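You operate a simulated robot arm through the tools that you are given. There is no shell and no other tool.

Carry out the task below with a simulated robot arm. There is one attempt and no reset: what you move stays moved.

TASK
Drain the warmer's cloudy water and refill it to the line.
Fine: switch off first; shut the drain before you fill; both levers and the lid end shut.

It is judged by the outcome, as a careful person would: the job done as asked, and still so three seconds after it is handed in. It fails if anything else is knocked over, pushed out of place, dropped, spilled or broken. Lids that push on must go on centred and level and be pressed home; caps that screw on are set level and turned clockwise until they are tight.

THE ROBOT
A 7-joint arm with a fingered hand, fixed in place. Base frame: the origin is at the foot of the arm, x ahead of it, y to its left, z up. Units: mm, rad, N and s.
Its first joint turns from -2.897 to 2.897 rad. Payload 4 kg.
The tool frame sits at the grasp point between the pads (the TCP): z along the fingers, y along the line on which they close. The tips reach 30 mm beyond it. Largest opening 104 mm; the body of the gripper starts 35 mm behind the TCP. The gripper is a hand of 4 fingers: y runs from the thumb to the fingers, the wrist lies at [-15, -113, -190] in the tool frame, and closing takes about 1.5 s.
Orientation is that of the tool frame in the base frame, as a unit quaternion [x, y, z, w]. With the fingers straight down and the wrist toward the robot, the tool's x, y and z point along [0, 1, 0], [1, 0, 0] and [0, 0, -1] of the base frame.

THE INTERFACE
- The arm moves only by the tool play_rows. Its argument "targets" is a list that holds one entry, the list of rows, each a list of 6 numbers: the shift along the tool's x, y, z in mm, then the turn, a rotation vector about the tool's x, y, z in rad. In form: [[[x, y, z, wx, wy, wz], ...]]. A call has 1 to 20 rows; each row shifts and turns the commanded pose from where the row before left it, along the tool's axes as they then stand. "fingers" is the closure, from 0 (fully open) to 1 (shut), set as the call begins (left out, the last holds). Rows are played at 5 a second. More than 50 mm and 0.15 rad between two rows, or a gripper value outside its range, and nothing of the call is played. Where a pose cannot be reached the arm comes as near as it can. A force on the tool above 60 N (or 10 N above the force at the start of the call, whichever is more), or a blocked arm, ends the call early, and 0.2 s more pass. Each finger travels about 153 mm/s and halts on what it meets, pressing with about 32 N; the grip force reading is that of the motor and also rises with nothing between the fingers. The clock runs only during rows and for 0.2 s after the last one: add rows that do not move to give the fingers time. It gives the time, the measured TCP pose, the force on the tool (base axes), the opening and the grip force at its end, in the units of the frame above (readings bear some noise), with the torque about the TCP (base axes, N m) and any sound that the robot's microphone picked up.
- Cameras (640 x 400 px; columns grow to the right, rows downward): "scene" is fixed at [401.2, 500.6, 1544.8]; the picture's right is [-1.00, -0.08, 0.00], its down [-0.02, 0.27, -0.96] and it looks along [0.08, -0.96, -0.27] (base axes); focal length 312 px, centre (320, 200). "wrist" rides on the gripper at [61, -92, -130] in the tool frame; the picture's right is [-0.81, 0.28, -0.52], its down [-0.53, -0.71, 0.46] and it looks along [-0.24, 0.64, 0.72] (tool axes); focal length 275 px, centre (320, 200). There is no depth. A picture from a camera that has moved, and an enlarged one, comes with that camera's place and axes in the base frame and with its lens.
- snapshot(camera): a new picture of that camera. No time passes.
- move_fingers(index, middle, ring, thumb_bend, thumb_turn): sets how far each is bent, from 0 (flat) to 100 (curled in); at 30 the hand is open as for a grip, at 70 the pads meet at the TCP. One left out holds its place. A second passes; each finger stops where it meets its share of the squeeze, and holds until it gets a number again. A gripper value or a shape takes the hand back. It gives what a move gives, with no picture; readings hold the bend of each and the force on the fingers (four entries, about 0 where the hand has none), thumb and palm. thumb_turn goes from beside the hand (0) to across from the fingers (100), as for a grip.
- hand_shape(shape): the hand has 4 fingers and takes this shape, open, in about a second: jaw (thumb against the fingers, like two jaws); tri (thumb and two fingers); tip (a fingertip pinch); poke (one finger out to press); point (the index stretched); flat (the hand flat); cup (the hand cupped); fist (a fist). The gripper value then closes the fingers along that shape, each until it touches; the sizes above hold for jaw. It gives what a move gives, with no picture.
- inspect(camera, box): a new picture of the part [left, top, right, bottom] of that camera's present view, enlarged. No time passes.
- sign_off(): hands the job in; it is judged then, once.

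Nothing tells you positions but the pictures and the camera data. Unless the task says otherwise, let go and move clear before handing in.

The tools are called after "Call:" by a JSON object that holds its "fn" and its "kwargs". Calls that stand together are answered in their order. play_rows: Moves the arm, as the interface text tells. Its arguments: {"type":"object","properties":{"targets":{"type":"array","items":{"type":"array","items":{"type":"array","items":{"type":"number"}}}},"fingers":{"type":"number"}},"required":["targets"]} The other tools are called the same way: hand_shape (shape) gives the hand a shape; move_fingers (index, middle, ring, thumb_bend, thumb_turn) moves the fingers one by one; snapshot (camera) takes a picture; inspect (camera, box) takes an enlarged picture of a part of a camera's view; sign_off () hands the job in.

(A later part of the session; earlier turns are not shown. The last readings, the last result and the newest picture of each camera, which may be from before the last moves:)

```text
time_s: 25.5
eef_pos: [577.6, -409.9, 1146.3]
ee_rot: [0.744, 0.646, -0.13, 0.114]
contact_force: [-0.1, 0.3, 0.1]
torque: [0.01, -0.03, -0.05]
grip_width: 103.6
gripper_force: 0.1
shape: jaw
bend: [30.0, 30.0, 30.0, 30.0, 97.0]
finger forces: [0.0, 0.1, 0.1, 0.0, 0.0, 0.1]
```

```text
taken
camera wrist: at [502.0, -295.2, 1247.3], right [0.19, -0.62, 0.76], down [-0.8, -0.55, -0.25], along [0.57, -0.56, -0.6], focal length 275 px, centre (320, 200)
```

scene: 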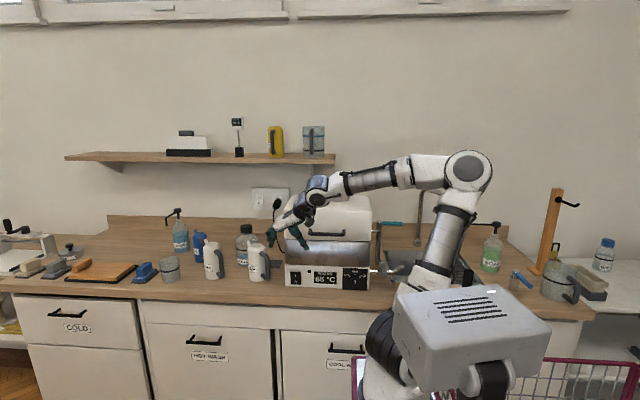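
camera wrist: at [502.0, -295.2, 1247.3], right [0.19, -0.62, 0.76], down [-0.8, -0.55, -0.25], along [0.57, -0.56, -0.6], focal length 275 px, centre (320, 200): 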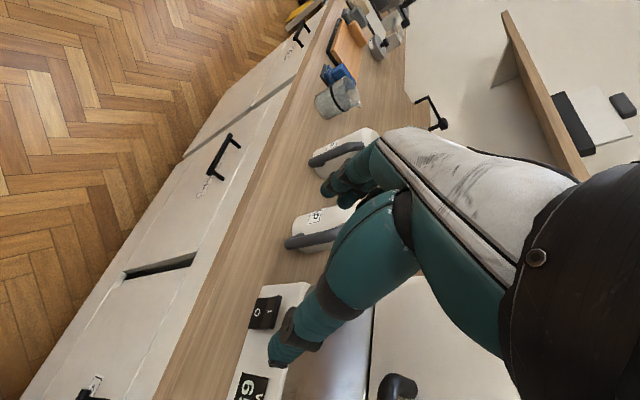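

The hand is in a good posture. I'll close the fingers into a beak and move to a spot above and in front of the drain lever's +x side.

Call:
{"fn": "play_rows", "kwargs": {"targets": [[[-7.6, -42.6, 11.5, 0, 0, 0], [-7.6, -42.6, 11.5, 0, 0, 0], [-7.6, -42.6, 11.5, 0, 0, 0], [-7.6, -42.6, 11.5, 0, 0, 0], [-7.6, -42.6, 11.5, 0, 0, 0], [-7.6, -42.6, 11.5, 0, 0, 0], [0, 0, 0, 0, 0, 0], [0, 0, 0, 0, 0, 0]]], "fingers": 1}}

Call:
{"fn": "snapshot", "kwargs": {"camera": "wrist"}}

Call:
{"fn": "inspect", "kwargs": {"camera": "scene", "box": [300, 180, 440, 300]}}

```text
time_s: 27.3
eef_pos: [378.5, -396.0, 1105.3]
ee_rot: [0.745, 0.644, -0.131, 0.113]
contact_force: [-0.9, -0.5, 0.2]
torque: [0.02, 0.01, -0.02]
grip_width: 0.0
gripper_force: 31.5
shape: jaw
bend: [70.0, 70.0, 70.0, 46.0, 100.0]
finger forces: [0.0, 0.0, 0.0, 0.0, 0.0, 0.0]
out of reach, approached as far as the arm can: row 4, 5, 6
```

```text
taken
camera wrist: at [303.9, -280.8, 1206.0], right [0.19, -0.62, 0.76], down [-0.8, -0.55, -0.25], along [0.57, -0.56, -0.6], focal length 275 px, centre (320, 200)
```

wrist: 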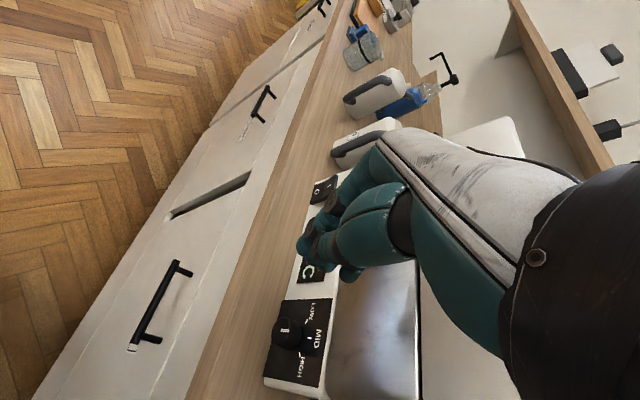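

```text
3.33 times, centred on (370, 240) of scene
camera zoom: at [401.2, 500.6, 1544.8], right [-1.0, -0.08, 0.0], down [-0.02, 0.27, -0.96], along [0.08, -0.96, -0.27], focal length 1039 px, centre (153, 67)
```

zoom: 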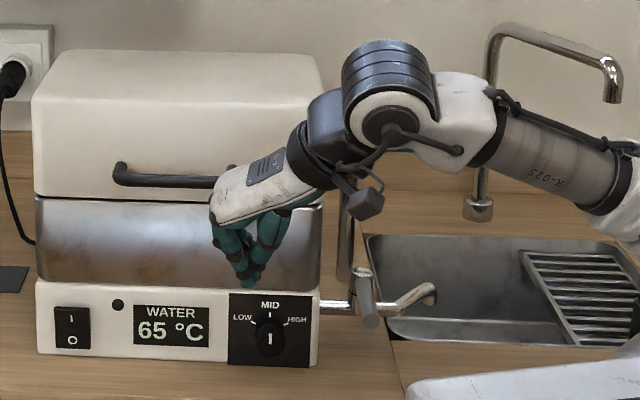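

The arm can't hold this orientation that close in, so I'll use the index finger as a peg instead, with the hand yawed to face the wall (a pose that worked earlier). I'll rotate, move toward the drain lever and then set the "point" shape.

Call:
{"fn": "play_rows", "kwargs": {"targets": [[[0, 0, 0, 0.025, 0.0285, 0.1415], [0, 0, 0, 0.025, 0.0285, 0.1415], [0, 0, 0, 0.025, 0.0285, 0.1415], [0, 0, 0, 0.025, 0.0285, 0.1415], [0, 0, 0, 0.025, 0.0285, 0.1415], [0, 0, 0, 0.025, 0.0285, 0.1415], [0, 0, 0, 0.025, 0.0285, 0.1415], [0, 0, 0, 0.025, 0.0285, 0.1415], [0, 0, 0, 0.025, 0.0285, 0.1415], [0, 0, 0, 0.025, 0.0285, 0.1415], [-31, 14, 10, 0, 0, 0], [-31, 14, 10, 0, 0, 0], [-31, 14, 10, 0, 0, 0]]]}}

Call:
{"fn": "hand_shape", "kwargs": {"shape": "point"}}

Call:
{"fn": "snapshot", "kwargs": {"camera": "wrist"}}

Call:
{"fn": "inspect", "kwargs": {"camera": "scene", "box": [300, 180, 440, 300]}}

```text
time_s: 30.1
eef_pos: [283.2, -437.6, 1074.3]
ee_rot: [1.0, 0.0, -0.001, -0.001]
contact_force: [-0.4, 0.2, 0.2]
torque: [0.04, 0.01, 0.01]
grip_width: 0.0
gripper_force: 31.8
shape: jaw
bend: [70.0, 70.0, 70.0, 46.0, 100.0]
finger forces: [0.1, 0.0, 0.0, 0.0, 0.0, 0.0]
```

```text
time_s: 31.0
eef_pos: [284.7, -437.0, 1075.7]
ee_rot: [1.0, 0.001, 0.0, 0.0]
contact_force: [-0.9, 0.6, 0.5]
torque: [-0.02, 0.02, 0.0]
grip_width: 0.0
gripper_force: 0.0
shape: point
bend: [20.0, 100.0, 100.0, 99.0, 88.0]
finger forces: [0.0, 0.0, 0.0, 0.0, 0.0, 0.0]
```

```text
taken
camera wrist: at [346.5, -344.2, 1203.9], right [-0.81, -0.27, 0.52], down [-0.53, 0.71, -0.45], along [-0.24, -0.64, -0.72], focal length 275 px, centre (320, 200)
```

wrist: 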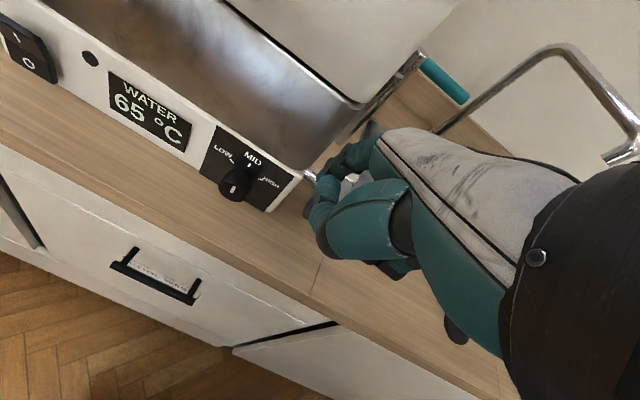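

```text
3.33 times, centred on (370, 240) of scene
camera zoom: at [401.2, 500.6, 1544.8], right [-1.0, -0.08, 0.0], down [-0.02, 0.27, -0.96], along [0.08, -0.96, -0.27], focal length 1039 px, centre (153, 67)
```

zoom: 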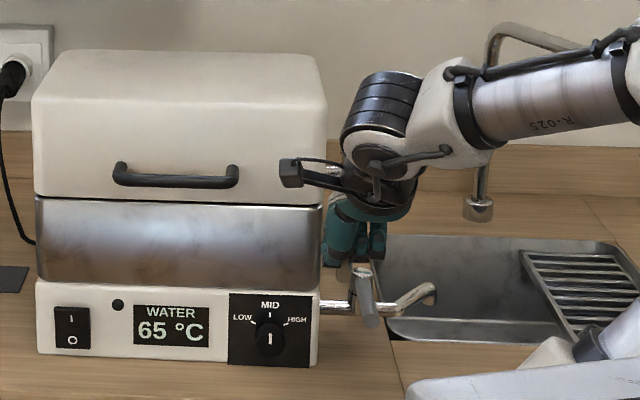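

The hand is above and in front of the drain lever. I'll zoom the scene camera to see the fingertip relative to the lever before descending.

Call:
{"fn": "inspect", "kwargs": {"camera": "scene", "box": [360, 225, 410, 285]}}

Call:
{"fn": "inspect", "kwargs": {"camera": "wrist", "box": [260, 80, 420, 240]}}

```text
6.67 times, centred on (385, 255) of scene
camera zoom: at [401.2, 500.6, 1544.8], right [-1.0, -0.08, 0.0], down [-0.02, 0.27, -0.96], along [0.08, -0.96, -0.27], focal length 2078 px, centre (-113, -167)
```

zoom: 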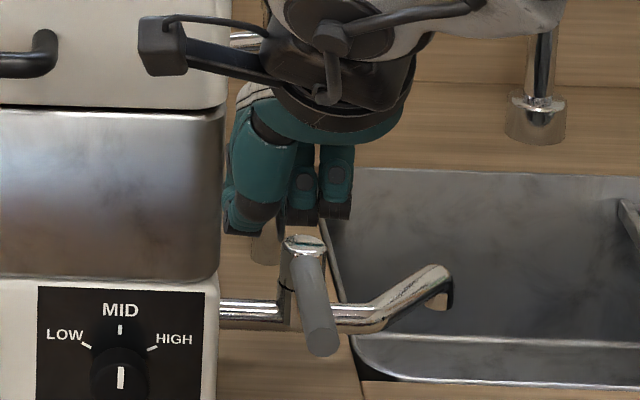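

```text
2.50 times, centred on (340, 160) of wrist
camera zoom: at [346.5, -344.2, 1203.9], right [-0.81, -0.27, 0.52], down [-0.53, 0.71, -0.45], along [-0.24, -0.64, -0.72], focal length 688 px, centre (270, 300)
```

zoom: 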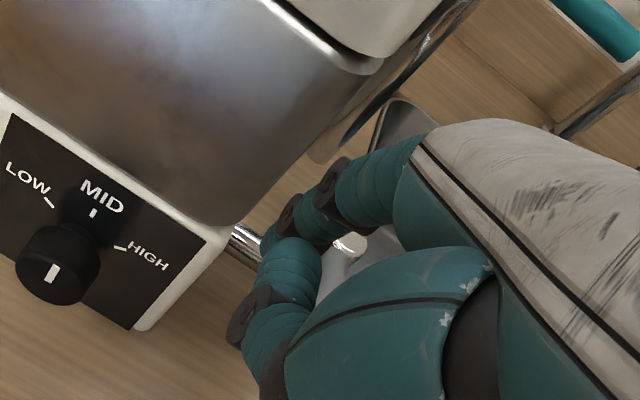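

The estimates match the picture (index tip about (302, -492, 1052)). I'll descend so the fingertip sits beside the lever on its +x side at lever height.

Call:
{"fn": "play_rows", "kwargs": {"targets": [[[-8, 8, 25, 0, 0, 0], [0, 6, 26, 0, 0, 0], [0, 6, 25, 0, 0, 0]]]}}

Call:
{"fn": "inspect", "kwargs": {"camera": "scene", "box": [360, 225, 410, 285]}}

Call:
{"fn": "inspect", "kwargs": {"camera": "wrist", "box": [260, 80, 420, 240]}}

```text
time_s: 31.8
eef_pos: [272.7, -477.2, 1010.7]
ee_rot: [1.0, -0.001, 0.0, -0.002]
contact_force: [-0.4, -0.3, -0.6]
torque: [0.0, -0.01, 0.03]
grip_width: 0.0
gripper_force: 0.0
shape: point
bend: [20.0, 100.0, 100.0, 99.0, 88.0]
finger forces: [0.0, 0.1, 0.0, 0.0, 0.1, 0.1]
out of reach, approached as far as the arm can: row 1, 2, 3
```

```text
6.67 times, centred on (385, 255) of scene
camera zoom: at [401.2, 500.6, 1544.8], right [-1.0, -0.08, 0.0], down [-0.02, 0.27, -0.96], along [0.08, -0.96, -0.27], focal length 2078 px, centre (-113, -167)
```

zoom: 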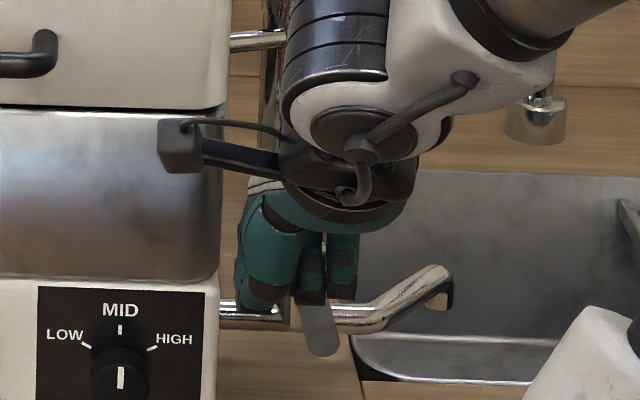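

```text
2.50 times, centred on (340, 160) of wrist
camera zoom: at [334.4, -384.7, 1140.1], right [-0.81, -0.28, 0.52], down [-0.53, 0.71, -0.45], along [-0.24, -0.64, -0.73], focal length 688 px, centre (270, 300)
```

zoom: 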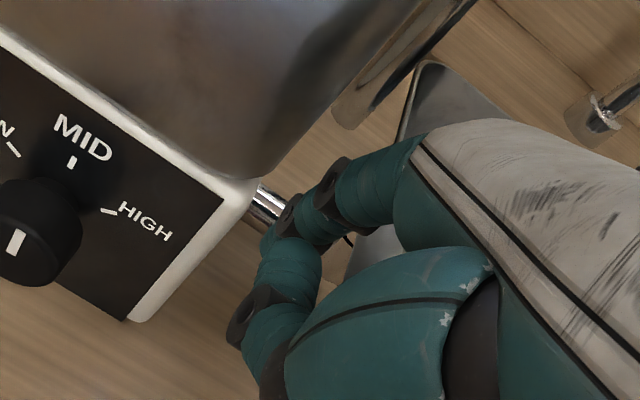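

The arm again reached its fold limit, leaving the tip about 10 mm too high. Yawing the hand back toward the radial direction should help it get lower, so I'll do that while keeping the fingertip beside the lever.

Call:
{"fn": "play_rows", "kwargs": {"targets": [[[-4, 1, 0, 0, 0, -0.0873], [-4, 1, 0, 0, 0, -0.0873], [-4, 1, 0, 0, 0, -0.0873], [-4, 1, 0, 0, 0, -0.0873], [-4, 1, 0, 0, 0, -0.0873], [0, 0, 6, 0, 0, 0], [0, 0, 6, 0, 0, 0]]]}}

Call:
{"fn": "inspect", "kwargs": {"camera": "scene", "box": [360, 225, 410, 285]}}

Call:
{"fn": "inspect", "kwargs": {"camera": "wrist", "box": [240, 80, 400, 240]}}

```text
time_s: 33.4
eef_pos: [255.8, -484.8, 999.4]
ee_rot: [0.976, 0.216, -0.001, 0.001]
contact_force: [0.0, 0.5, 0.5]
torque: [-0.04, 0.03, 0.03]
grip_width: 0.3
gripper_force: 0.1
shape: point
bend: [20.0, 100.0, 100.0, 99.0, 88.0]
finger forces: [0.0, 0.1, 0.0, 0.0, 0.0, 0.0]
```

```text
6.67 times, centred on (385, 255) of scene
camera zoom: at [401.2, 500.6, 1544.8], right [-1.0, -0.08, 0.0], down [-0.02, 0.27, -0.96], along [0.08, -0.96, -0.27], focal length 2078 px, centre (-113, -167)
```

zoom: 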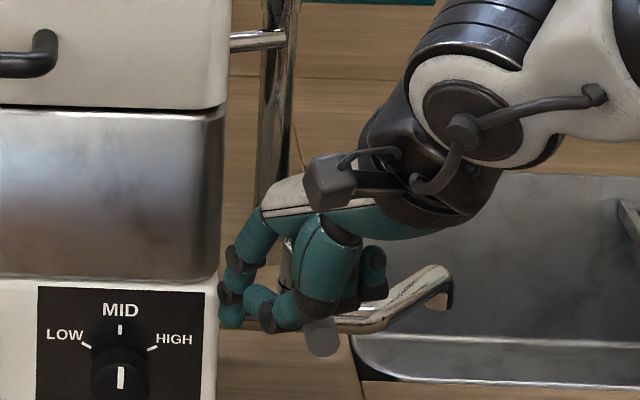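

```text
2.50 times, centred on (320, 160) of wrist
camera zoom: at [273.3, -375.4, 1129.2], right [-0.62, -0.59, 0.52], down [-0.79, 0.42, -0.45], along [0.05, -0.69, -0.72], focal length 688 px, centre (320, 300)
```

zoom: 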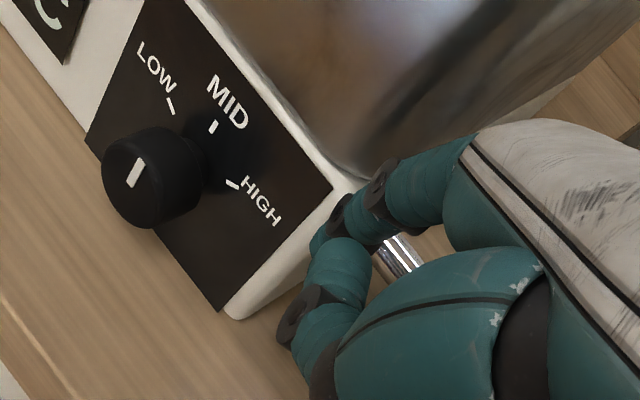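

Now the pose is reachable, with the index tip at about (294, -527, 977), beside the lever. I'll push toward −x in small steps and watch the lever and forces.

Call:
{"fn": "play_rows", "kwargs": {"targets": [[[-10.9, -5.1, 0, 0, 0, 0], [-10.9, -5.1, 0, 0, 0, 0], [-9.1, -4.2, 0, 0, 0, 0]]]}}

Call:
{"fn": "inspect", "kwargs": {"camera": "scene", "box": [360, 225, 410, 285]}}

Call:
{"fn": "snapshot", "kwargs": {"camera": "wrist"}}

```text
time_s: 34.2
eef_pos: [221.4, -483.9, 999.5]
ee_rot: [0.976, 0.216, 0.0, 0.0]
contact_force: [0.3, 0.1, -0.7]
torque: [0.01, -0.02, 0.03]
grip_width: 0.0
gripper_force: 0.0
shape: point
bend: [20.0, 100.0, 100.0, 99.0, 88.0]
finger forces: [0.4, 0.0, 0.1, 0.0, 0.0, 0.0]
```

```text
6.67 times, centred on (385, 255) of scene
camera zoom: at [401.2, 500.6, 1544.8], right [-1.0, -0.08, 0.0], down [-0.02, 0.27, -0.96], along [0.08, -0.96, -0.27], focal length 2078 px, centre (-113, -167)
```

zoom: 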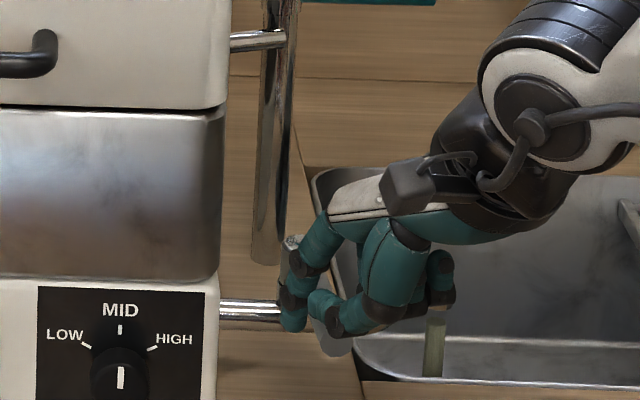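

```text
taken
camera wrist: at [239.4, -373.9, 1129.0], right [-0.62, -0.59, 0.52], down [-0.78, 0.42, -0.46], along [0.05, -0.69, -0.72], focal length 275 px, centre (320, 200)
```

wrist: 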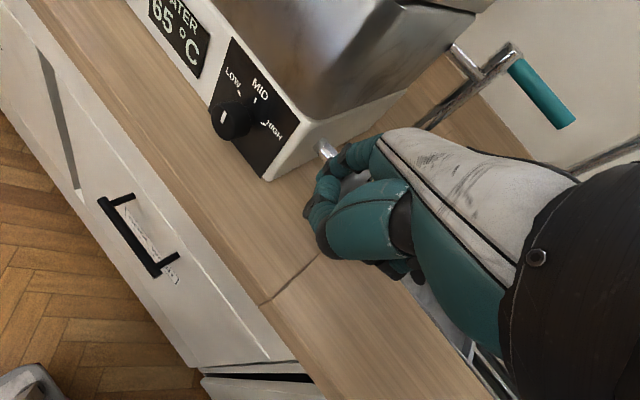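

Cloudy water is already running from the spout, so the lever opens in this direction. I'll carry on around the arc to open it fully.

Call:
{"fn": "play_rows", "kwargs": {"targets": [[[-11.8, -5.5, 0, 0, 0, 0], [-11.8, -5.5, 0, 0, 0, 0], [-19, 1.6, 0, 0, 0, 0], [-19, 1.6, 0, 0, 0, 0], [-15.4, 10.5, 0, 0, 0, 0], [-15.4, 10.5, 0, 0, 0, 0]]]}}

Call:
{"fn": "inspect", "kwargs": {"camera": "scene", "box": [360, 225, 430, 295]}}

Call:
{"fn": "snapshot", "kwargs": {"camera": "wrist"}}

```text
time_s: 35.6
eef_pos: [146.3, -534.7, 999.3]
ee_rot: [0.976, 0.218, 0.0, -0.001]
contact_force: [12.9, 31.7, 10.5]
torque: [-0.02, -0.68, 1.89]
grip_width: 0.0
gripper_force: 0.1
shape: point
bend: [25.0, 100.0, 100.0, 99.0, 88.0]
finger forces: [35.5, 0.0, 0.0, 0.0, 0.1, 0.0]
```

```text
5.71 times, centred on (395, 260) of scene
camera zoom: at [401.2, 500.6, 1544.8], right [-1.0, -0.08, 0.0], down [-0.02, 0.27, -0.96], along [0.08, -0.96, -0.27], focal length 1781 px, centre (-109, -143)
```

zoom: 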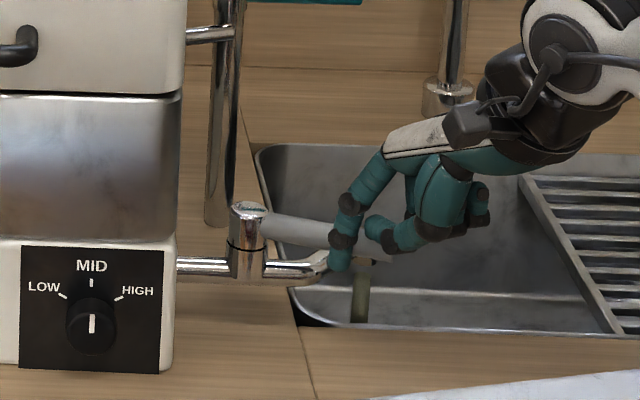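

```text
taken
camera wrist: at [162.7, -423.7, 1129.2], right [-0.62, -0.59, 0.52], down [-0.79, 0.42, -0.45], along [0.05, -0.69, -0.73], focal length 275 px, centre (320, 200)
```

wrist: 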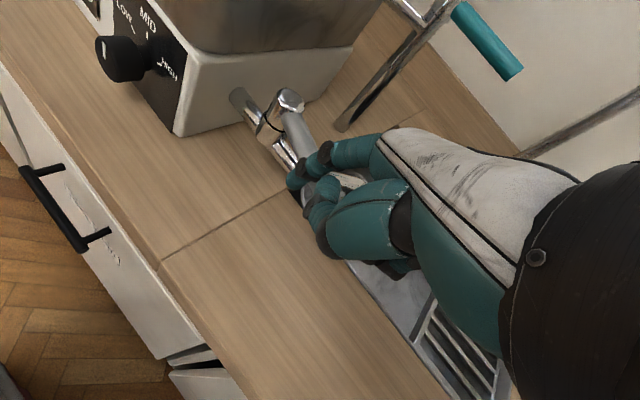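

The drain lever is now in line with the pipe (fully open, against its stop) and water is running into the sink. While it drains I'll back away, rise, and get ready to lift the lid by its handle to see the inside.

Call:
{"fn": "play_rows", "kwargs": {"targets": [[[10.6, -22.7, 0, 0, 0, 0], [0, 0, -45, 0, 0, 0], [0, 0, -45, 0, 0, 0], [0, 0, -45, 0, 0, 0], [48.5, 5.4, -8, 0, 0, 0], [48.5, 5.4, -8, 0, 0, 0], [48.5, 5.4, -8, 0, 0, 0], [48.5, 5.4, -8, 0, 0, 0], [48.5, 5.4, -8, 0, 0, 0], [48.5, 5.4, -8, 0, 0, 0], [48.5, 5.4, -8, 0, 0, 0]]]}}

Call:
{"fn": "snapshot", "kwargs": {"camera": "scene"}}

Call:
{"fn": "inspect", "kwargs": {"camera": "scene", "box": [340, 200, 430, 295]}}

```text
time_s: 38.0
eef_pos: [470.9, -401.9, 1191.4]
ee_rot: [0.977, 0.216, 0.0, 0.0]
contact_force: [-1.2, -0.5, 0.8]
torque: [-0.01, -0.02, 0.02]
grip_width: 95.9
gripper_force: 0.1
shape: point
bend: [20.0, 100.0, 100.0, 99.0, 88.0]
finger forces: [0.0, 0.0, 0.1, 0.0, 0.0, 0.1]
```

```text
taken
```

scene: 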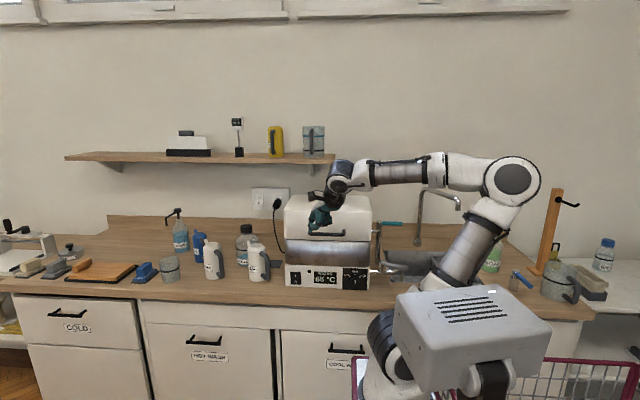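

```text
4.21 times, centred on (385, 248) of scene
camera zoom: at [401.2, 500.6, 1544.8], right [-1.0, -0.08, 0.0], down [-0.02, 0.27, -0.96], along [0.08, -0.96, -0.27], focal length 1312 px, centre (46, 0)
```

zoom: 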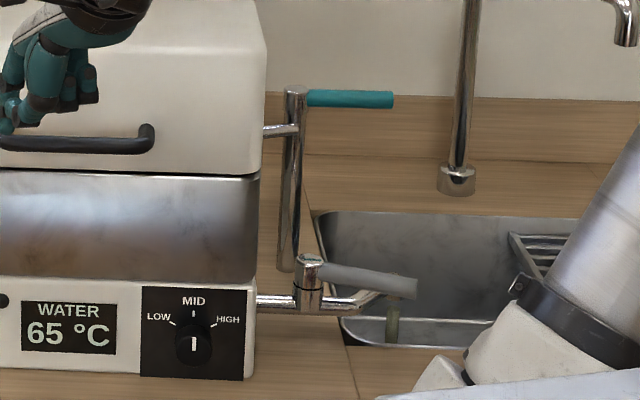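

It's draining, and the lever stays open. Now I'll form the closed-finger beak and tilt it to go under the lid's handle.

Call:
{"fn": "hand_shape", "kwargs": {"shape": "jaw"}}

Call:
{"fn": "play_rows", "kwargs": {"targets": [[[0, 0, 0, -0.0384, -0.0604, -0.1219], [0, 0, 0, -0.0384, -0.0604, -0.1219], [0, 0, 0, -0.0384, -0.0604, -0.1219], [0, 0, 0, -0.0384, -0.0604, -0.1219], [0, 0, 0, -0.0384, -0.0604, -0.1219], [0, 0, 0, -0.0384, -0.0604, -0.1219], [0, 0, 0, -0.0384, -0.0604, -0.1219], [0, 0, 0, -0.0384, -0.0604, -0.1219], [0, 0, 0, -0.0384, -0.0604, -0.1219]]], "fingers": 1}}

Call:
{"fn": "snapshot", "kwargs": {"camera": "wrist"}}

Call:
{"fn": "inspect", "kwargs": {"camera": "scene", "box": [270, 160, 410, 295]}}

```text
time_s: 38.9
eef_pos: [469.2, -400.8, 1190.1]
ee_rot: [0.976, 0.217, -0.001, 0.0]
contact_force: [0.2, -0.2, 0.9]
torque: [-0.02, 0.0, 0.0]
grip_width: 103.6
gripper_force: 0.1
shape: jaw
bend: [30.0, 30.0, 30.0, 30.0, 97.0]
finger forces: [0.0, 0.1, 0.0, 0.1, 0.1, 0.0]
```

```text
time_s: 40.9
eef_pos: [467.8, -402.2, 1190.5]
ee_rot: [0.674, 0.674, -0.214, 0.212]
contact_force: [-0.2, 1.0, 0.7]
torque: [-0.04, -0.01, -0.01]
grip_width: 0.0
gripper_force: 32.0
shape: jaw
bend: [70.0, 70.0, 70.0, 46.0, 100.0]
finger forces: [0.0, 0.0, 0.0, 0.1, 0.0, 0.0]
```

```text
taken
camera wrist: at [377.9, -276.0, 1261.0], right [0.28, -0.37, 0.89], down [-0.71, -0.7, -0.07], along [0.64, -0.62, -0.45], focal length 275 px, centre (320, 200)
```

wrist: 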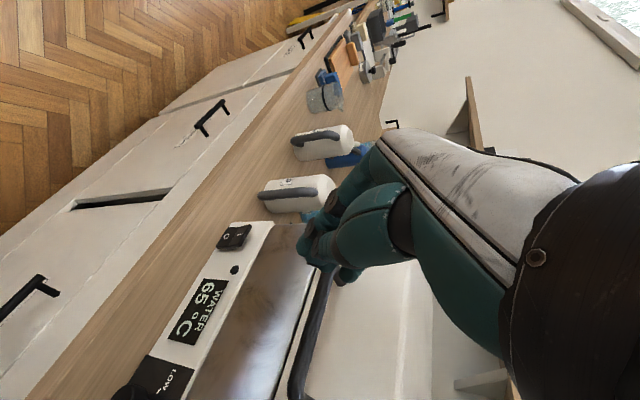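

```text
2.96 times, centred on (340, 228) of scene
camera zoom: at [401.2, 500.6, 1544.8], right [-1.0, -0.08, 0.0], down [-0.02, 0.27, -0.96], along [0.08, -0.96, -0.27], focal length 924 px, centre (261, 118)
```

zoom: 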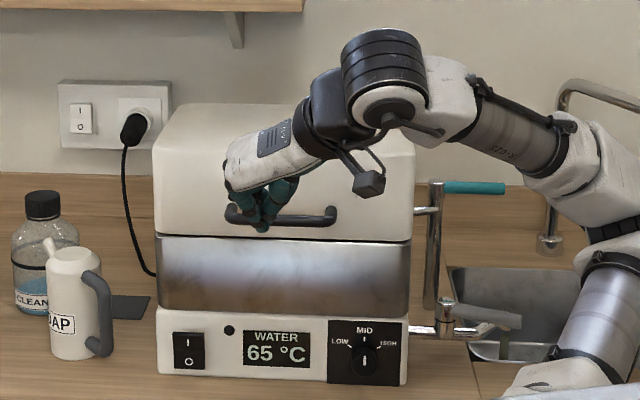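

This pose is reachable, and the handle bar is at about y -507, z 1137. I'll lower the beak in front of the tank and slide it in under the bar.

Call:
{"fn": "play_rows", "kwargs": {"targets": [[[17, 10, 41.8, 0, 0, 0], [17, 10, 41.8, 0, 0, 0]]]}}

Call:
{"fn": "inspect", "kwargs": {"camera": "scene", "box": [280, 200, 380, 270]}}

Call:
{"fn": "snapshot", "kwargs": {"camera": "wrist"}}

```text
time_s: 41.5
eef_pos: [487.3, -423.3, 1103.5]
ee_rot: [0.675, 0.674, -0.212, 0.212]
contact_force: [-0.1, 0.0, -0.2]
torque: [0.0, -0.01, 0.02]
grip_width: 0.0
gripper_force: 31.6
shape: jaw
bend: [70.0, 70.0, 70.0, 46.0, 100.0]
finger forces: [0.0, 0.0, 0.1, 0.1, 0.1, 0.0]
```

```text
5.71 times, centred on (330, 235) of scene
camera zoom: at [401.2, 500.6, 1544.8], right [-1.0, -0.08, 0.0], down [-0.02, 0.27, -0.96], along [0.08, -0.96, -0.27], focal length 1781 px, centre (263, 0)
```

zoom: 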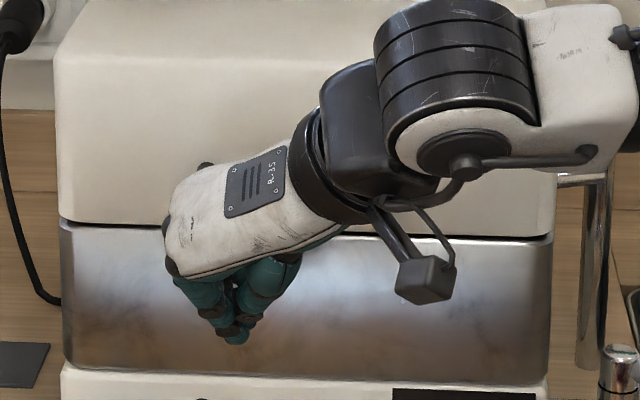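

```text
taken
camera wrist: at [396.5, -297.5, 1174.9], right [0.28, -0.37, 0.89], down [-0.71, -0.7, -0.07], along [0.64, -0.62, -0.45], focal length 275 px, centre (320, 200)
```

wrist: 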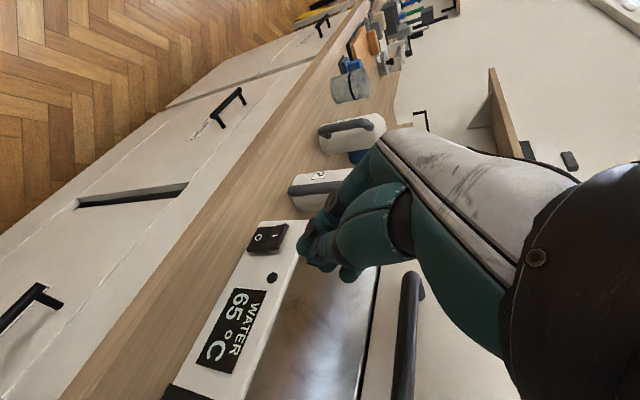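

Clear so far; the handle shows above and to the right of the fingers. I'll slide in 50 mm toward the tank under the bar.

Call:
{"fn": "play_rows", "kwargs": {"targets": [[[-20.5, 0, 14.3, 0, 0, 0], [-20.5, 0, 14.3, 0, 0, 0]]]}}

Call:
{"fn": "inspect", "kwargs": {"camera": "wrist", "box": [240, 180, 500, 400]}}

Call:
{"fn": "inspect", "kwargs": {"camera": "scene", "box": [280, 200, 380, 270]}}

```text
time_s: 42.1
eef_pos: [490.1, -453.5, 1088.2]
ee_rot: [0.68, 0.67, -0.211, 0.209]
contact_force: [0.5, -0.8, 0.7]
torque: [-0.03, 0.02, 0.03]
grip_width: 0.0
gripper_force: 32.6
shape: jaw
bend: [70.0, 70.0, 70.0, 46.0, 100.0]
finger forces: [0.0, 0.0, 0.0, 0.0, 0.0, 0.1]
out of reach, approached as far as the arm can: row 1, 2
```

```text
1.82 times, centred on (370, 290) of wrist
camera zoom: at [401.3, -327.7, 1159.4], right [0.27, -0.38, 0.89], down [-0.72, -0.69, -0.07], along [0.64, -0.62, -0.46], focal length 500 px, centre (229, 36)
```

zoom: 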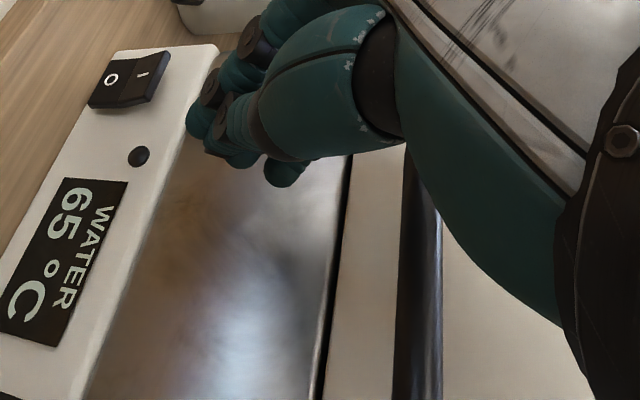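

```text
5.71 times, centred on (330, 235) of scene
camera zoom: at [401.2, 500.6, 1544.8], right [-1.0, -0.08, 0.0], down [-0.02, 0.27, -0.96], along [0.08, -0.96, -0.27], focal length 1781 px, centre (263, 0)
```

zoom: 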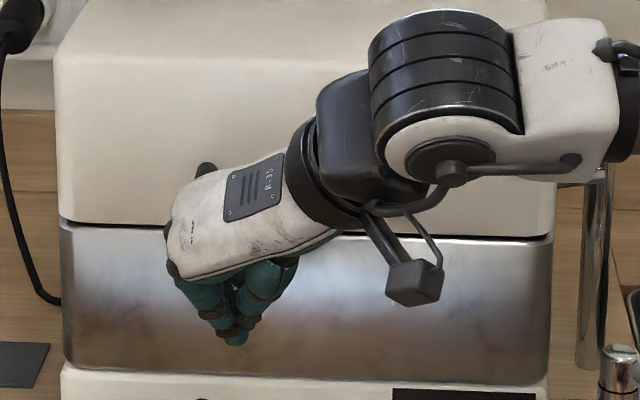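

Sideways reach is limited by the wrist's rotation in this direction, so I'll use the opposite roll instead: thumb above and fingers below the handle bar. I'll back off, level the hand, and turn it the long way round.

Call:
{"fn": "play_rows", "kwargs": {"targets": [[[-9.3, 0, -42.3, 0, 0, 0], [-9.3, 0, -42.3, 0, 0, 0], [-9.3, 0, -42.3, 0, 0, 0], [0, 0, 0, 0, 0.122, 0], [0, 0, 0, 0, 0.122, 0], [0, 0, 0, 0, 0.122, 0], [0, 0, 0, 0, 0.122, 0], [0, 0, 0, 0, 0.122, 0], [0, 0, 0, 0, 0, 0.1473], [0, 0, 0, 0, 0, 0.1473], [0, 0, 0, 0, 0, 0.1473], [0, 0, 0, 0, 0, 0.1473], [0, 0, 0, 0, 0, 0.1473], [0, 0, 0, 0, 0, 0.1473], [0, 0, 0, 0, 0, 0.1473], [0, 0, 0, 0, 0, 0.1473], [0, 0, 0, 0, 0, 0.1473], [0, 0, 0, 0, 0, 0.1473]]], "fingers": 0.5}}

Call:
{"fn": "snapshot", "kwargs": {"camera": "scene"}}

```text
time_s: 45.9
eef_pos: [495.1, -408.3, 1192.8]
ee_rot: [0.999, 0.047, 0.001, 0.0]
contact_force: [-0.1, 0.6, 0.3]
torque: [0.01, -0.04, -0.02]
grip_width: 51.8
gripper_force: 0.0
shape: jaw
bend: [74.0, 45.0, 41.0, 70.0, 100.0]
finger forces: [0.0, 0.1, 0.0, 0.1, 0.0, 0.0]
out of reach, approached as far as the arm can: row 1
```

```text
taken
```

scene: 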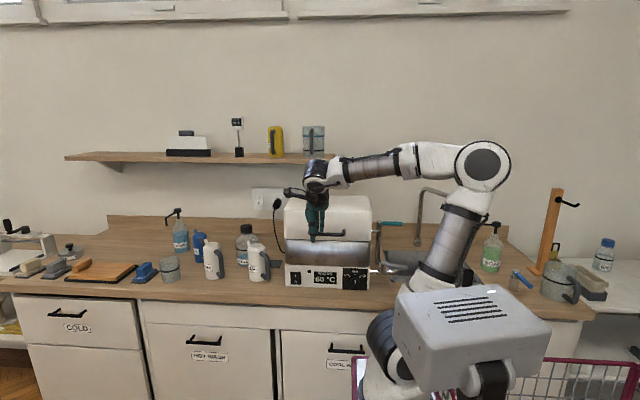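

The turn is going well. I'll continue rotating the same way (clockwise from above) until the thumb side faces the warmer.

Call:
{"fn": "play_rows", "kwargs": {"targets": [[[0, 0, -3, 0, 0, 0.1473], [0, 0, -3, 0, 0, 0.1473], [0, 0, -3, 0, 0, 0.1473], [0, 0, -3, 0, 0, 0.1473], [0, 0, -3, 0, 0, 0.1473], [0, 0, -3, 0, 0, 0.1473], [0, 0, -3, 0, 0, 0.1473], [0, 0, -3, 0, 0, 0.1473], [0, 0, -3, 0, 0, 0.1473], [0, 0, -3, 0, 0, 0.1473], [0, 0, 0, 0, 0, 0.1473], [0, 0, 0, 0, 0, 0.1473], [0, 0, 0, 0, 0, 0.1473], [0, 0, 0, 0, 0, 0.1473], [0, 0, 0, 0, 0, 0.1473], [0, 0, 0, 0, 0, 0.1473], [0, 0, 0, 0, 0, 0.1473], [0, 0, 0, 0, 0, 0.1473], [0, 0, 0, 0, 0, 0.1473], [0, 0, 0, 0, 0, 0.1473]]]}}

Call:
{"fn": "snapshot", "kwargs": {"camera": "scene"}}

Call:
{"fn": "snapshot", "kwargs": {"camera": "wrist"}}

```text
time_s: 50.1
eef_pos: [485.9, -413.3, 1185.2]
ee_rot: [-0.144, 0.99, 0.0, 0.0]
contact_force: [0.1, -0.3, 0.6]
torque: [-0.01, -0.01, -0.02]
grip_width: 51.9
gripper_force: 0.1
shape: jaw
bend: [74.0, 45.0, 41.0, 70.0, 100.0]
finger forces: [0.0, 0.1, 0.0, 0.0, 0.0, 0.0]
out of reach, approached as far as the arm can: row 15, 16, 17
```

```text
taken
```

scene: 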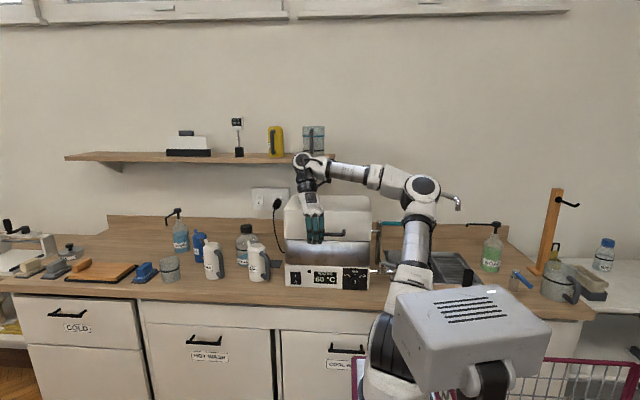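

```text
taken
camera wrist: at [455.4, -516.6, 1315.1], right [0.7, 0.5, 0.52], down [0.71, -0.53, -0.46], along [0.05, 0.69, -0.73], focal length 275 px, centre (320, 200)
```

wrist: 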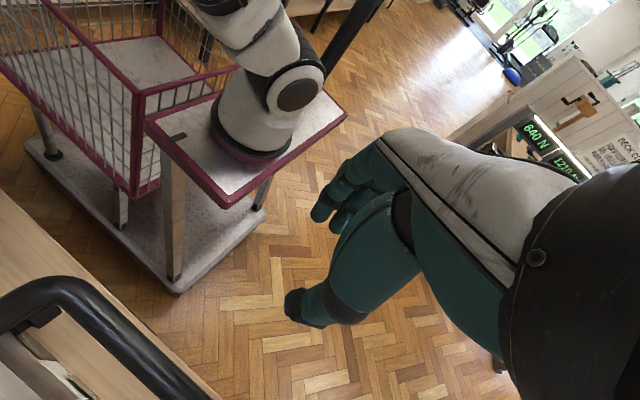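

The flipped orientation is reachable. I'll finish the last bit of yaw and tilt the hand forward 60° so the thumb is above and fingers below, then re-open the jaw.

Call:
{"fn": "play_rows", "kwargs": {"targets": [[[0, 0, 0, 0, 0, 0.145], [0, 0, 0, 0, 0, 0.145], [0, 0, 0, 0.1496, 0, 0], [0, 0, 0, 0.1496, 0, 0], [0, 0, 0, 0.1496, 0, 0], [0, 0, 0, 0.1496, 0, 0], [0, 0, 0, 0.1496, 0, 0], [0, 0, 0, 0.1496, 0, 0], [0, 0, 0, 0.1496, 0, 0]]]}}

Call:
{"fn": "hand_shape", "kwargs": {"shape": "jaw"}}

Call:
{"fn": "snapshot", "kwargs": {"camera": "wrist"}}

Call:
{"fn": "inspect", "kwargs": {"camera": "scene", "box": [270, 130, 430, 300]}}

```text
time_s: 52.1
eef_pos: [488.4, -413.2, 1185.6]
ee_rot: [0.0, 0.865, -0.502, -0.001]
contact_force: [0.4, -0.1, -0.1]
torque: [0.0, 0.01, -0.01]
grip_width: 52.0
gripper_force: 0.0
shape: jaw
bend: [74.0, 45.0, 41.0, 70.0, 100.0]
finger forces: [0.0, 0.1, 0.1, 0.0, 0.0, 0.0]
```

```text
time_s: 53.0
eef_pos: [487.4, -413.3, 1186.1]
ee_rot: [-0.001, 0.866, -0.5, -0.001]
contact_force: [-1.3, 0.1, -0.4]
torque: [-0.02, -0.04, 0.03]
grip_width: 103.8
gripper_force: 0.1
shape: jaw
bend: [30.0, 30.0, 30.0, 30.0, 98.0]
finger forces: [0.0, 0.1, 0.1, 0.0, 0.0, 0.1]
```

```text
taken
camera wrist: at [426.7, -344.5, 1328.8], right [0.81, 0.59, 0.02], down [0.53, -0.75, 0.39], along [0.24, -0.3, -0.92], focal length 275 px, centre (320, 200)
```

wrist: 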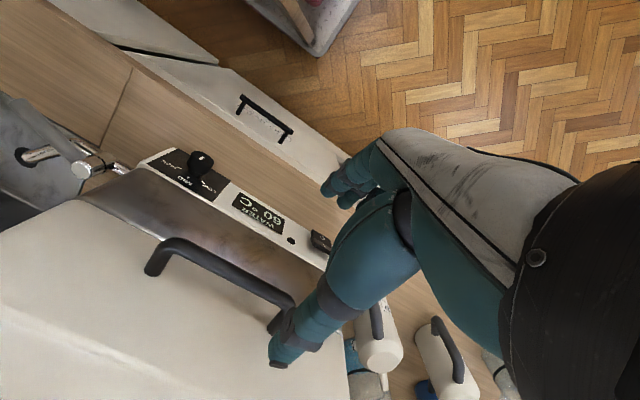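

```text
2.35 times, centred on (350, 215) of scene
camera zoom: at [401.2, 500.6, 1544.8], right [-1.0, -0.08, 0.0], down [-0.02, 0.27, -0.96], along [0.08, -0.96, -0.27], focal length 733 px, centre (249, 165)
```

zoom: 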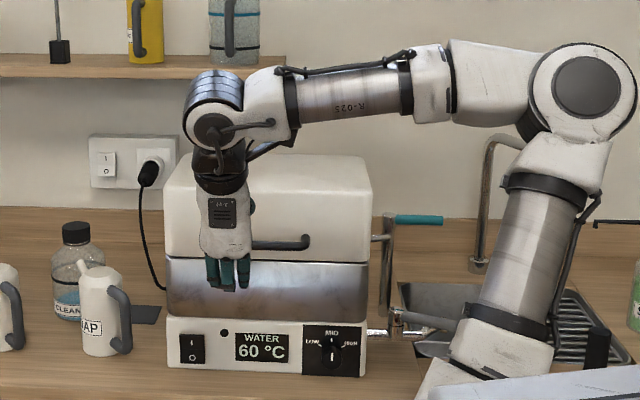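

The hand is now perfectly placed in front of the handle, thumb above and fingers below, with the bar at about y -503, z 1139. I'll narrow the jaw, centre on the bar and approach part way.

Call:
{"fn": "play_rows", "kwargs": {"targets": [[[28, 0, 0, 0, 0, 0], [0, -1.5, 25, 0, 0, 0], [0, -1.5, 25, 0, 0, 0], [0, 0, 0, 0, 0, 0]]], "fingers": 0.42}}

Call:
{"fn": "snapshot", "kwargs": {"camera": "wrist"}}

Call:
{"fn": "inspect", "kwargs": {"camera": "scene", "box": [290, 190, 380, 270]}}

```text
time_s: 54.0
eef_pos: [458.6, -456.4, 1163.1]
ee_rot: [-0.002, 0.866, -0.501, 0.0]
contact_force: [-0.2, 0.4, 0.0]
torque: [0.02, -0.01, -0.04]
grip_width: 60.7
gripper_force: 0.1
shape: jaw
bend: [74.0, 41.0, 38.0, 66.0, 100.0]
finger forces: [0.0, 0.0, 0.1, 0.0, 0.1, 0.1]
```

```text
taken
camera wrist: at [398.9, -387.9, 1306.3], right [0.81, 0.59, 0.02], down [0.53, -0.75, 0.39], along [0.24, -0.31, -0.92], focal length 275 px, centre (320, 200)
```

wrist: 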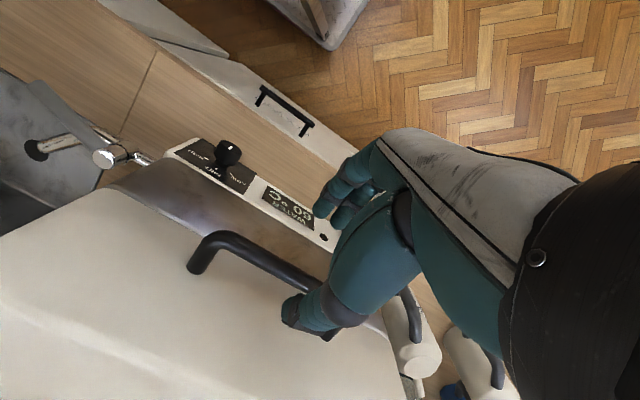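

```text
5.00 times, centred on (335, 230) of scene
camera zoom: at [401.2, 500.6, 1544.8], right [-1.0, -0.08, 0.0], down [-0.02, 0.27, -0.96], along [0.08, -0.96, -0.27], focal length 1559 px, centre (245, 50)
```

zoom: 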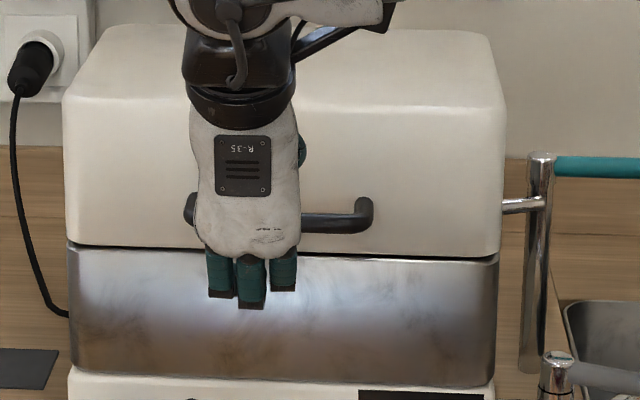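

The jaw closed unevenly (index at 74), so I'll set each finger explicitly to an even, partly open shape before going around the bar.

Call:
{"fn": "move_fingers", "kwargs": {"index": 46, "middle": 46, "ring": 46, "thumb_bend": 46, "thumb_turn": 100}}

Call:
{"fn": "snapshot", "kwargs": {"camera": "wrist"}}

```text
time_s: 55.0
eef_pos: [458.9, -455.2, 1163.4]
ee_rot: [-0.001, 0.865, -0.501, 0.0]
contact_force: [0.3, 0.2, -0.5]
torque: [-0.01, 0.0, 0.0]
grip_width: 61.8
gripper_force: 0.1
shape: fingers
bend: [46.0, 46.0, 46.0, 46.0, 100.0]
finger forces: [0.0, 0.0, 0.0, 0.0, 0.0, 0.0]
```

```text
taken
camera wrist: at [398.8, -387.8, 1306.4], right [0.81, 0.59, 0.02], down [0.53, -0.75, 0.39], along [0.24, -0.31, -0.92], focal length 275 px, centre (320, 200)
```

wrist: 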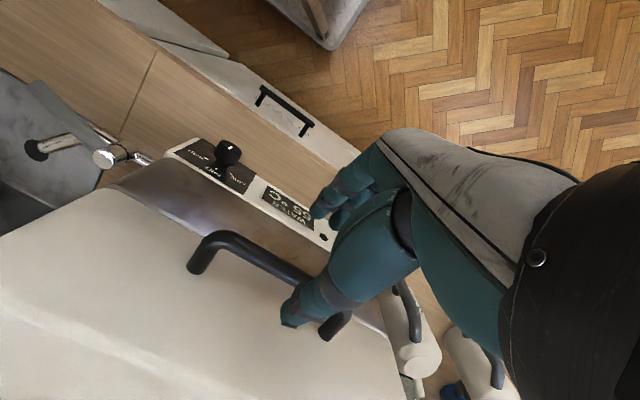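

Evenly shaped now, with a 62 mm opening. I'll advance so the bar lies between thumb and fingers, stopping short of the lid face, then close.

Call:
{"fn": "play_rows", "kwargs": {"targets": [[[0, -1.4, 19.4, 0, 0, 0], [0, -1.4, 19.4, 0, 0, 0]]]}}

Call:
{"fn": "inspect", "kwargs": {"camera": "wrist", "box": [180, 150, 420, 350]}}

Call:
{"fn": "inspect", "kwargs": {"camera": "scene", "box": [290, 190, 380, 270]}}

```text
time_s: 55.6
eef_pos: [458.7, -491.7, 1144.1]
ee_rot: [-0.002, 0.866, -0.5, 0.001]
contact_force: [0.2, 0.2, 0.7]
torque: [0.0, 0.03, 0.0]
grip_width: 61.7
gripper_force: 0.1
shape: fingers
bend: [46.0, 46.0, 46.0, 46.0, 100.0]
finger forces: [0.0, 0.1, 0.0, 0.1, 0.0, 0.0]
```

```text
2.00 times, centred on (300, 250) of wrist
camera zoom: at [399.0, -423.5, 1287.6], right [0.81, 0.59, 0.02], down [0.53, -0.75, 0.39], along [0.24, -0.31, -0.92], focal length 551 px, centre (360, 100)
```

zoom: 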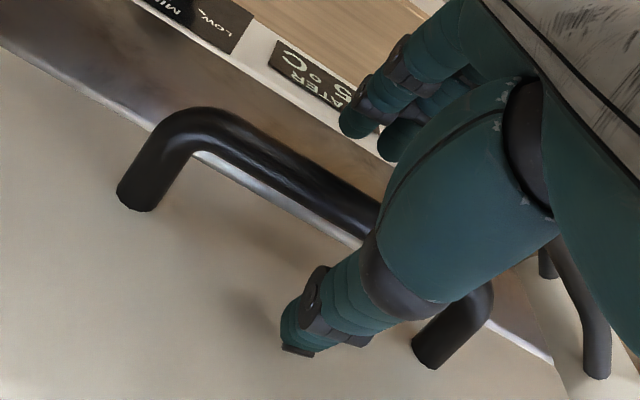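

```text
5.00 times, centred on (335, 230) of scene
camera zoom: at [401.2, 500.6, 1544.8], right [-1.0, -0.08, 0.0], down [-0.02, 0.27, -0.96], along [0.08, -0.96, -0.27], focal length 1559 px, centre (245, 50)
```

zoom: 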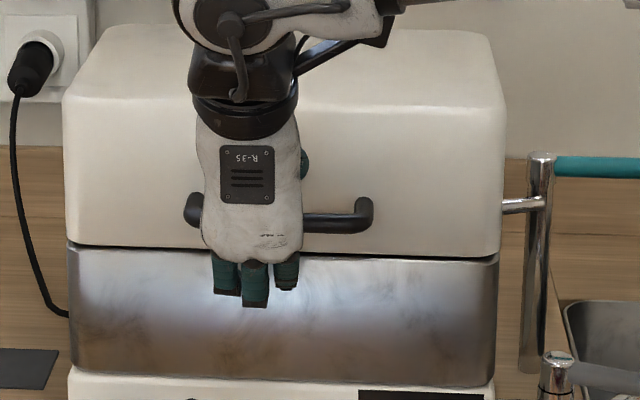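

Thumb and fingers now straddle the bar with no contact. I'll close each finger on it.

Call:
{"fn": "move_fingers", "kwargs": {"index": 72, "middle": 72, "ring": 72, "thumb_bend": 68}}

Call:
{"fn": "inspect", "kwargs": {"camera": "wrist", "box": [180, 150, 420, 350]}}

Call:
{"fn": "inspect", "kwargs": {"camera": "scene", "box": [350, 210, 430, 290]}}

```text
time_s: 56.6
eef_pos: [459.9, -492.0, 1143.7]
ee_rot: [0.0, 0.866, -0.501, -0.001]
contact_force: [0.7, -4.0, -2.4]
torque: [-0.02, 0.07, -0.01]
grip_width: 9.4
gripper_force: 5.6
shape: fingers
bend: [71.0, 71.0, 71.0, 64.0, 100.0]
finger forces: [2.3, 2.1, 2.2, 0.0, 4.7, 0.0]
```

```text
2.00 times, centred on (300, 250) of wrist
camera zoom: at [399.0, -423.7, 1287.5], right [0.81, 0.59, 0.02], down [0.53, -0.75, 0.39], along [0.24, -0.31, -0.92], focal length 551 px, centre (360, 100)
```

zoom: 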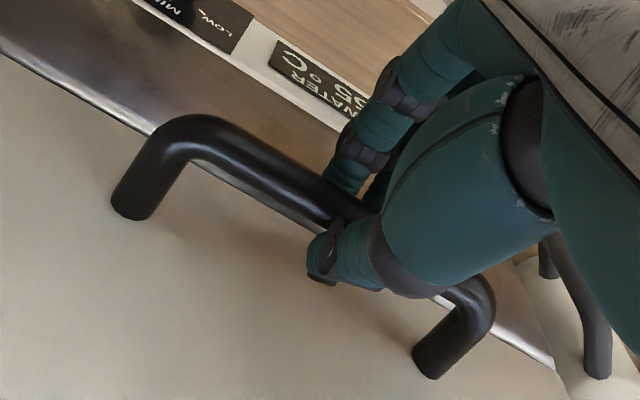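

```text
5.00 times, centred on (390, 250) of scene
camera zoom: at [401.2, 500.6, 1544.8], right [-1.0, -0.08, 0.0], down [-0.02, 0.27, -0.96], along [0.08, -0.96, -0.27], focal length 1559 px, centre (-30, -50)
```

zoom: 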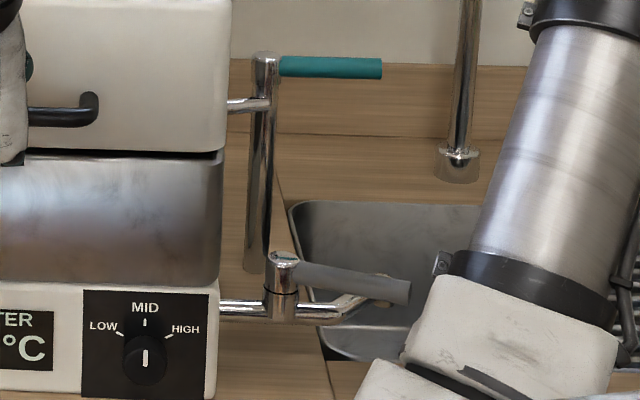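

The bar is held lightly between thumb and fingers. I'll lift along the expected hinge arc in small steps and watch the force.

Call:
{"fn": "play_rows", "kwargs": {"targets": [[[0, -20.7, -7.5, 0, 0, 0], [0, -21.3, -5.6, 0, 0, 0], [0, -21.7, -3.8, 0, 0, 0]]]}}

Call:
{"fn": "snapshot", "kwargs": {"camera": "scene"}}

Call:
{"fn": "snapshot", "kwargs": {"camera": "wrist"}}

```text
time_s: 57.4
eef_pos: [459.4, -507.4, 1208.8]
ee_rot: [-0.001, 0.866, -0.5, 0.0]
contact_force: [0.6, -6.6, -6.7]
torque: [0.11, 0.05, 0.04]
grip_width: 10.7
gripper_force: 5.8
shape: fingers
bend: [71.0, 71.0, 71.0, 63.0, 100.0]
finger forces: [2.3, 2.2, 1.5, 0.1, 5.5, 0.0]
```

```text
taken
```

scene: 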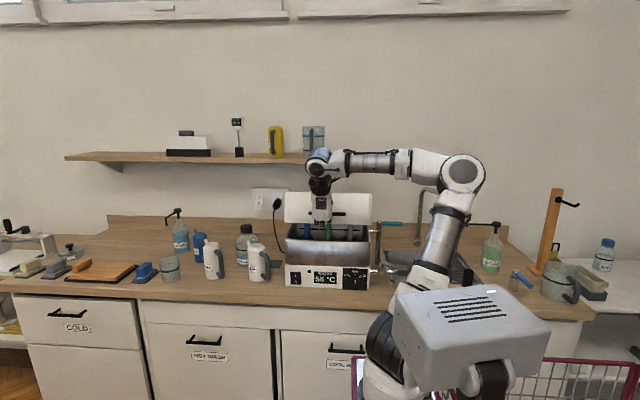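

```text
taken
camera wrist: at [398.5, -439.7, 1352.5], right [0.81, 0.59, 0.02], down [0.53, -0.75, 0.39], along [0.24, -0.3, -0.92], focal length 275 px, centre (320, 200)
```

wrist: 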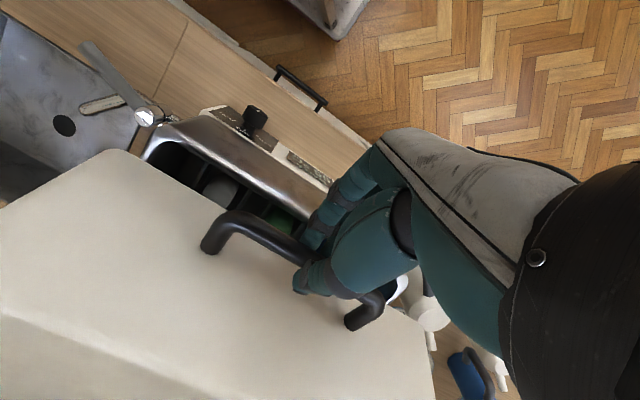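

The lid is lifting freely, and there seem to be bottles standing in the tank. I'll look closer inside.

Call:
{"fn": "inspect", "kwargs": {"camera": "scene", "box": [280, 180, 390, 290]}}

Call:
{"fn": "inspect", "kwargs": {"camera": "wrist", "box": [130, 100, 350, 260]}}

```text
3.64 times, centred on (335, 235) of scene
camera zoom: at [401.2, 500.6, 1544.8], right [-1.0, -0.08, 0.0], down [-0.02, 0.27, -0.96], along [0.08, -0.96, -0.27], focal length 1134 px, centre (266, 73)
```

zoom: 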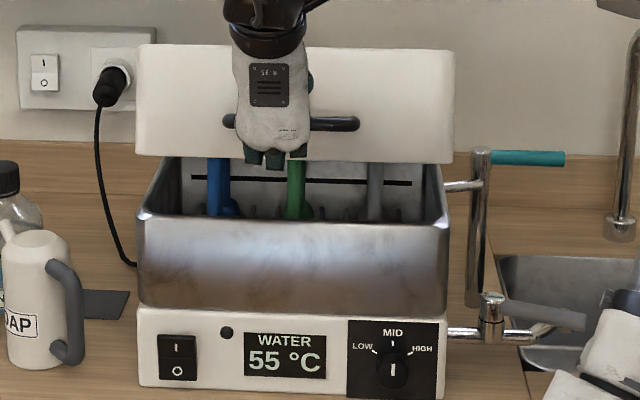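

```text
2.50 times, centred on (240, 180) of wrist
camera zoom: at [398.5, -439.7, 1352.5], right [0.81, 0.59, 0.02], down [0.53, -0.75, 0.39], along [0.24, -0.3, -0.92], focal length 688 px, centre (520, 250)
```

zoom: 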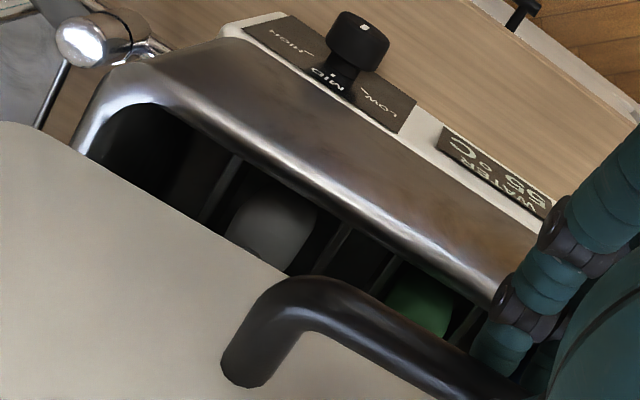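

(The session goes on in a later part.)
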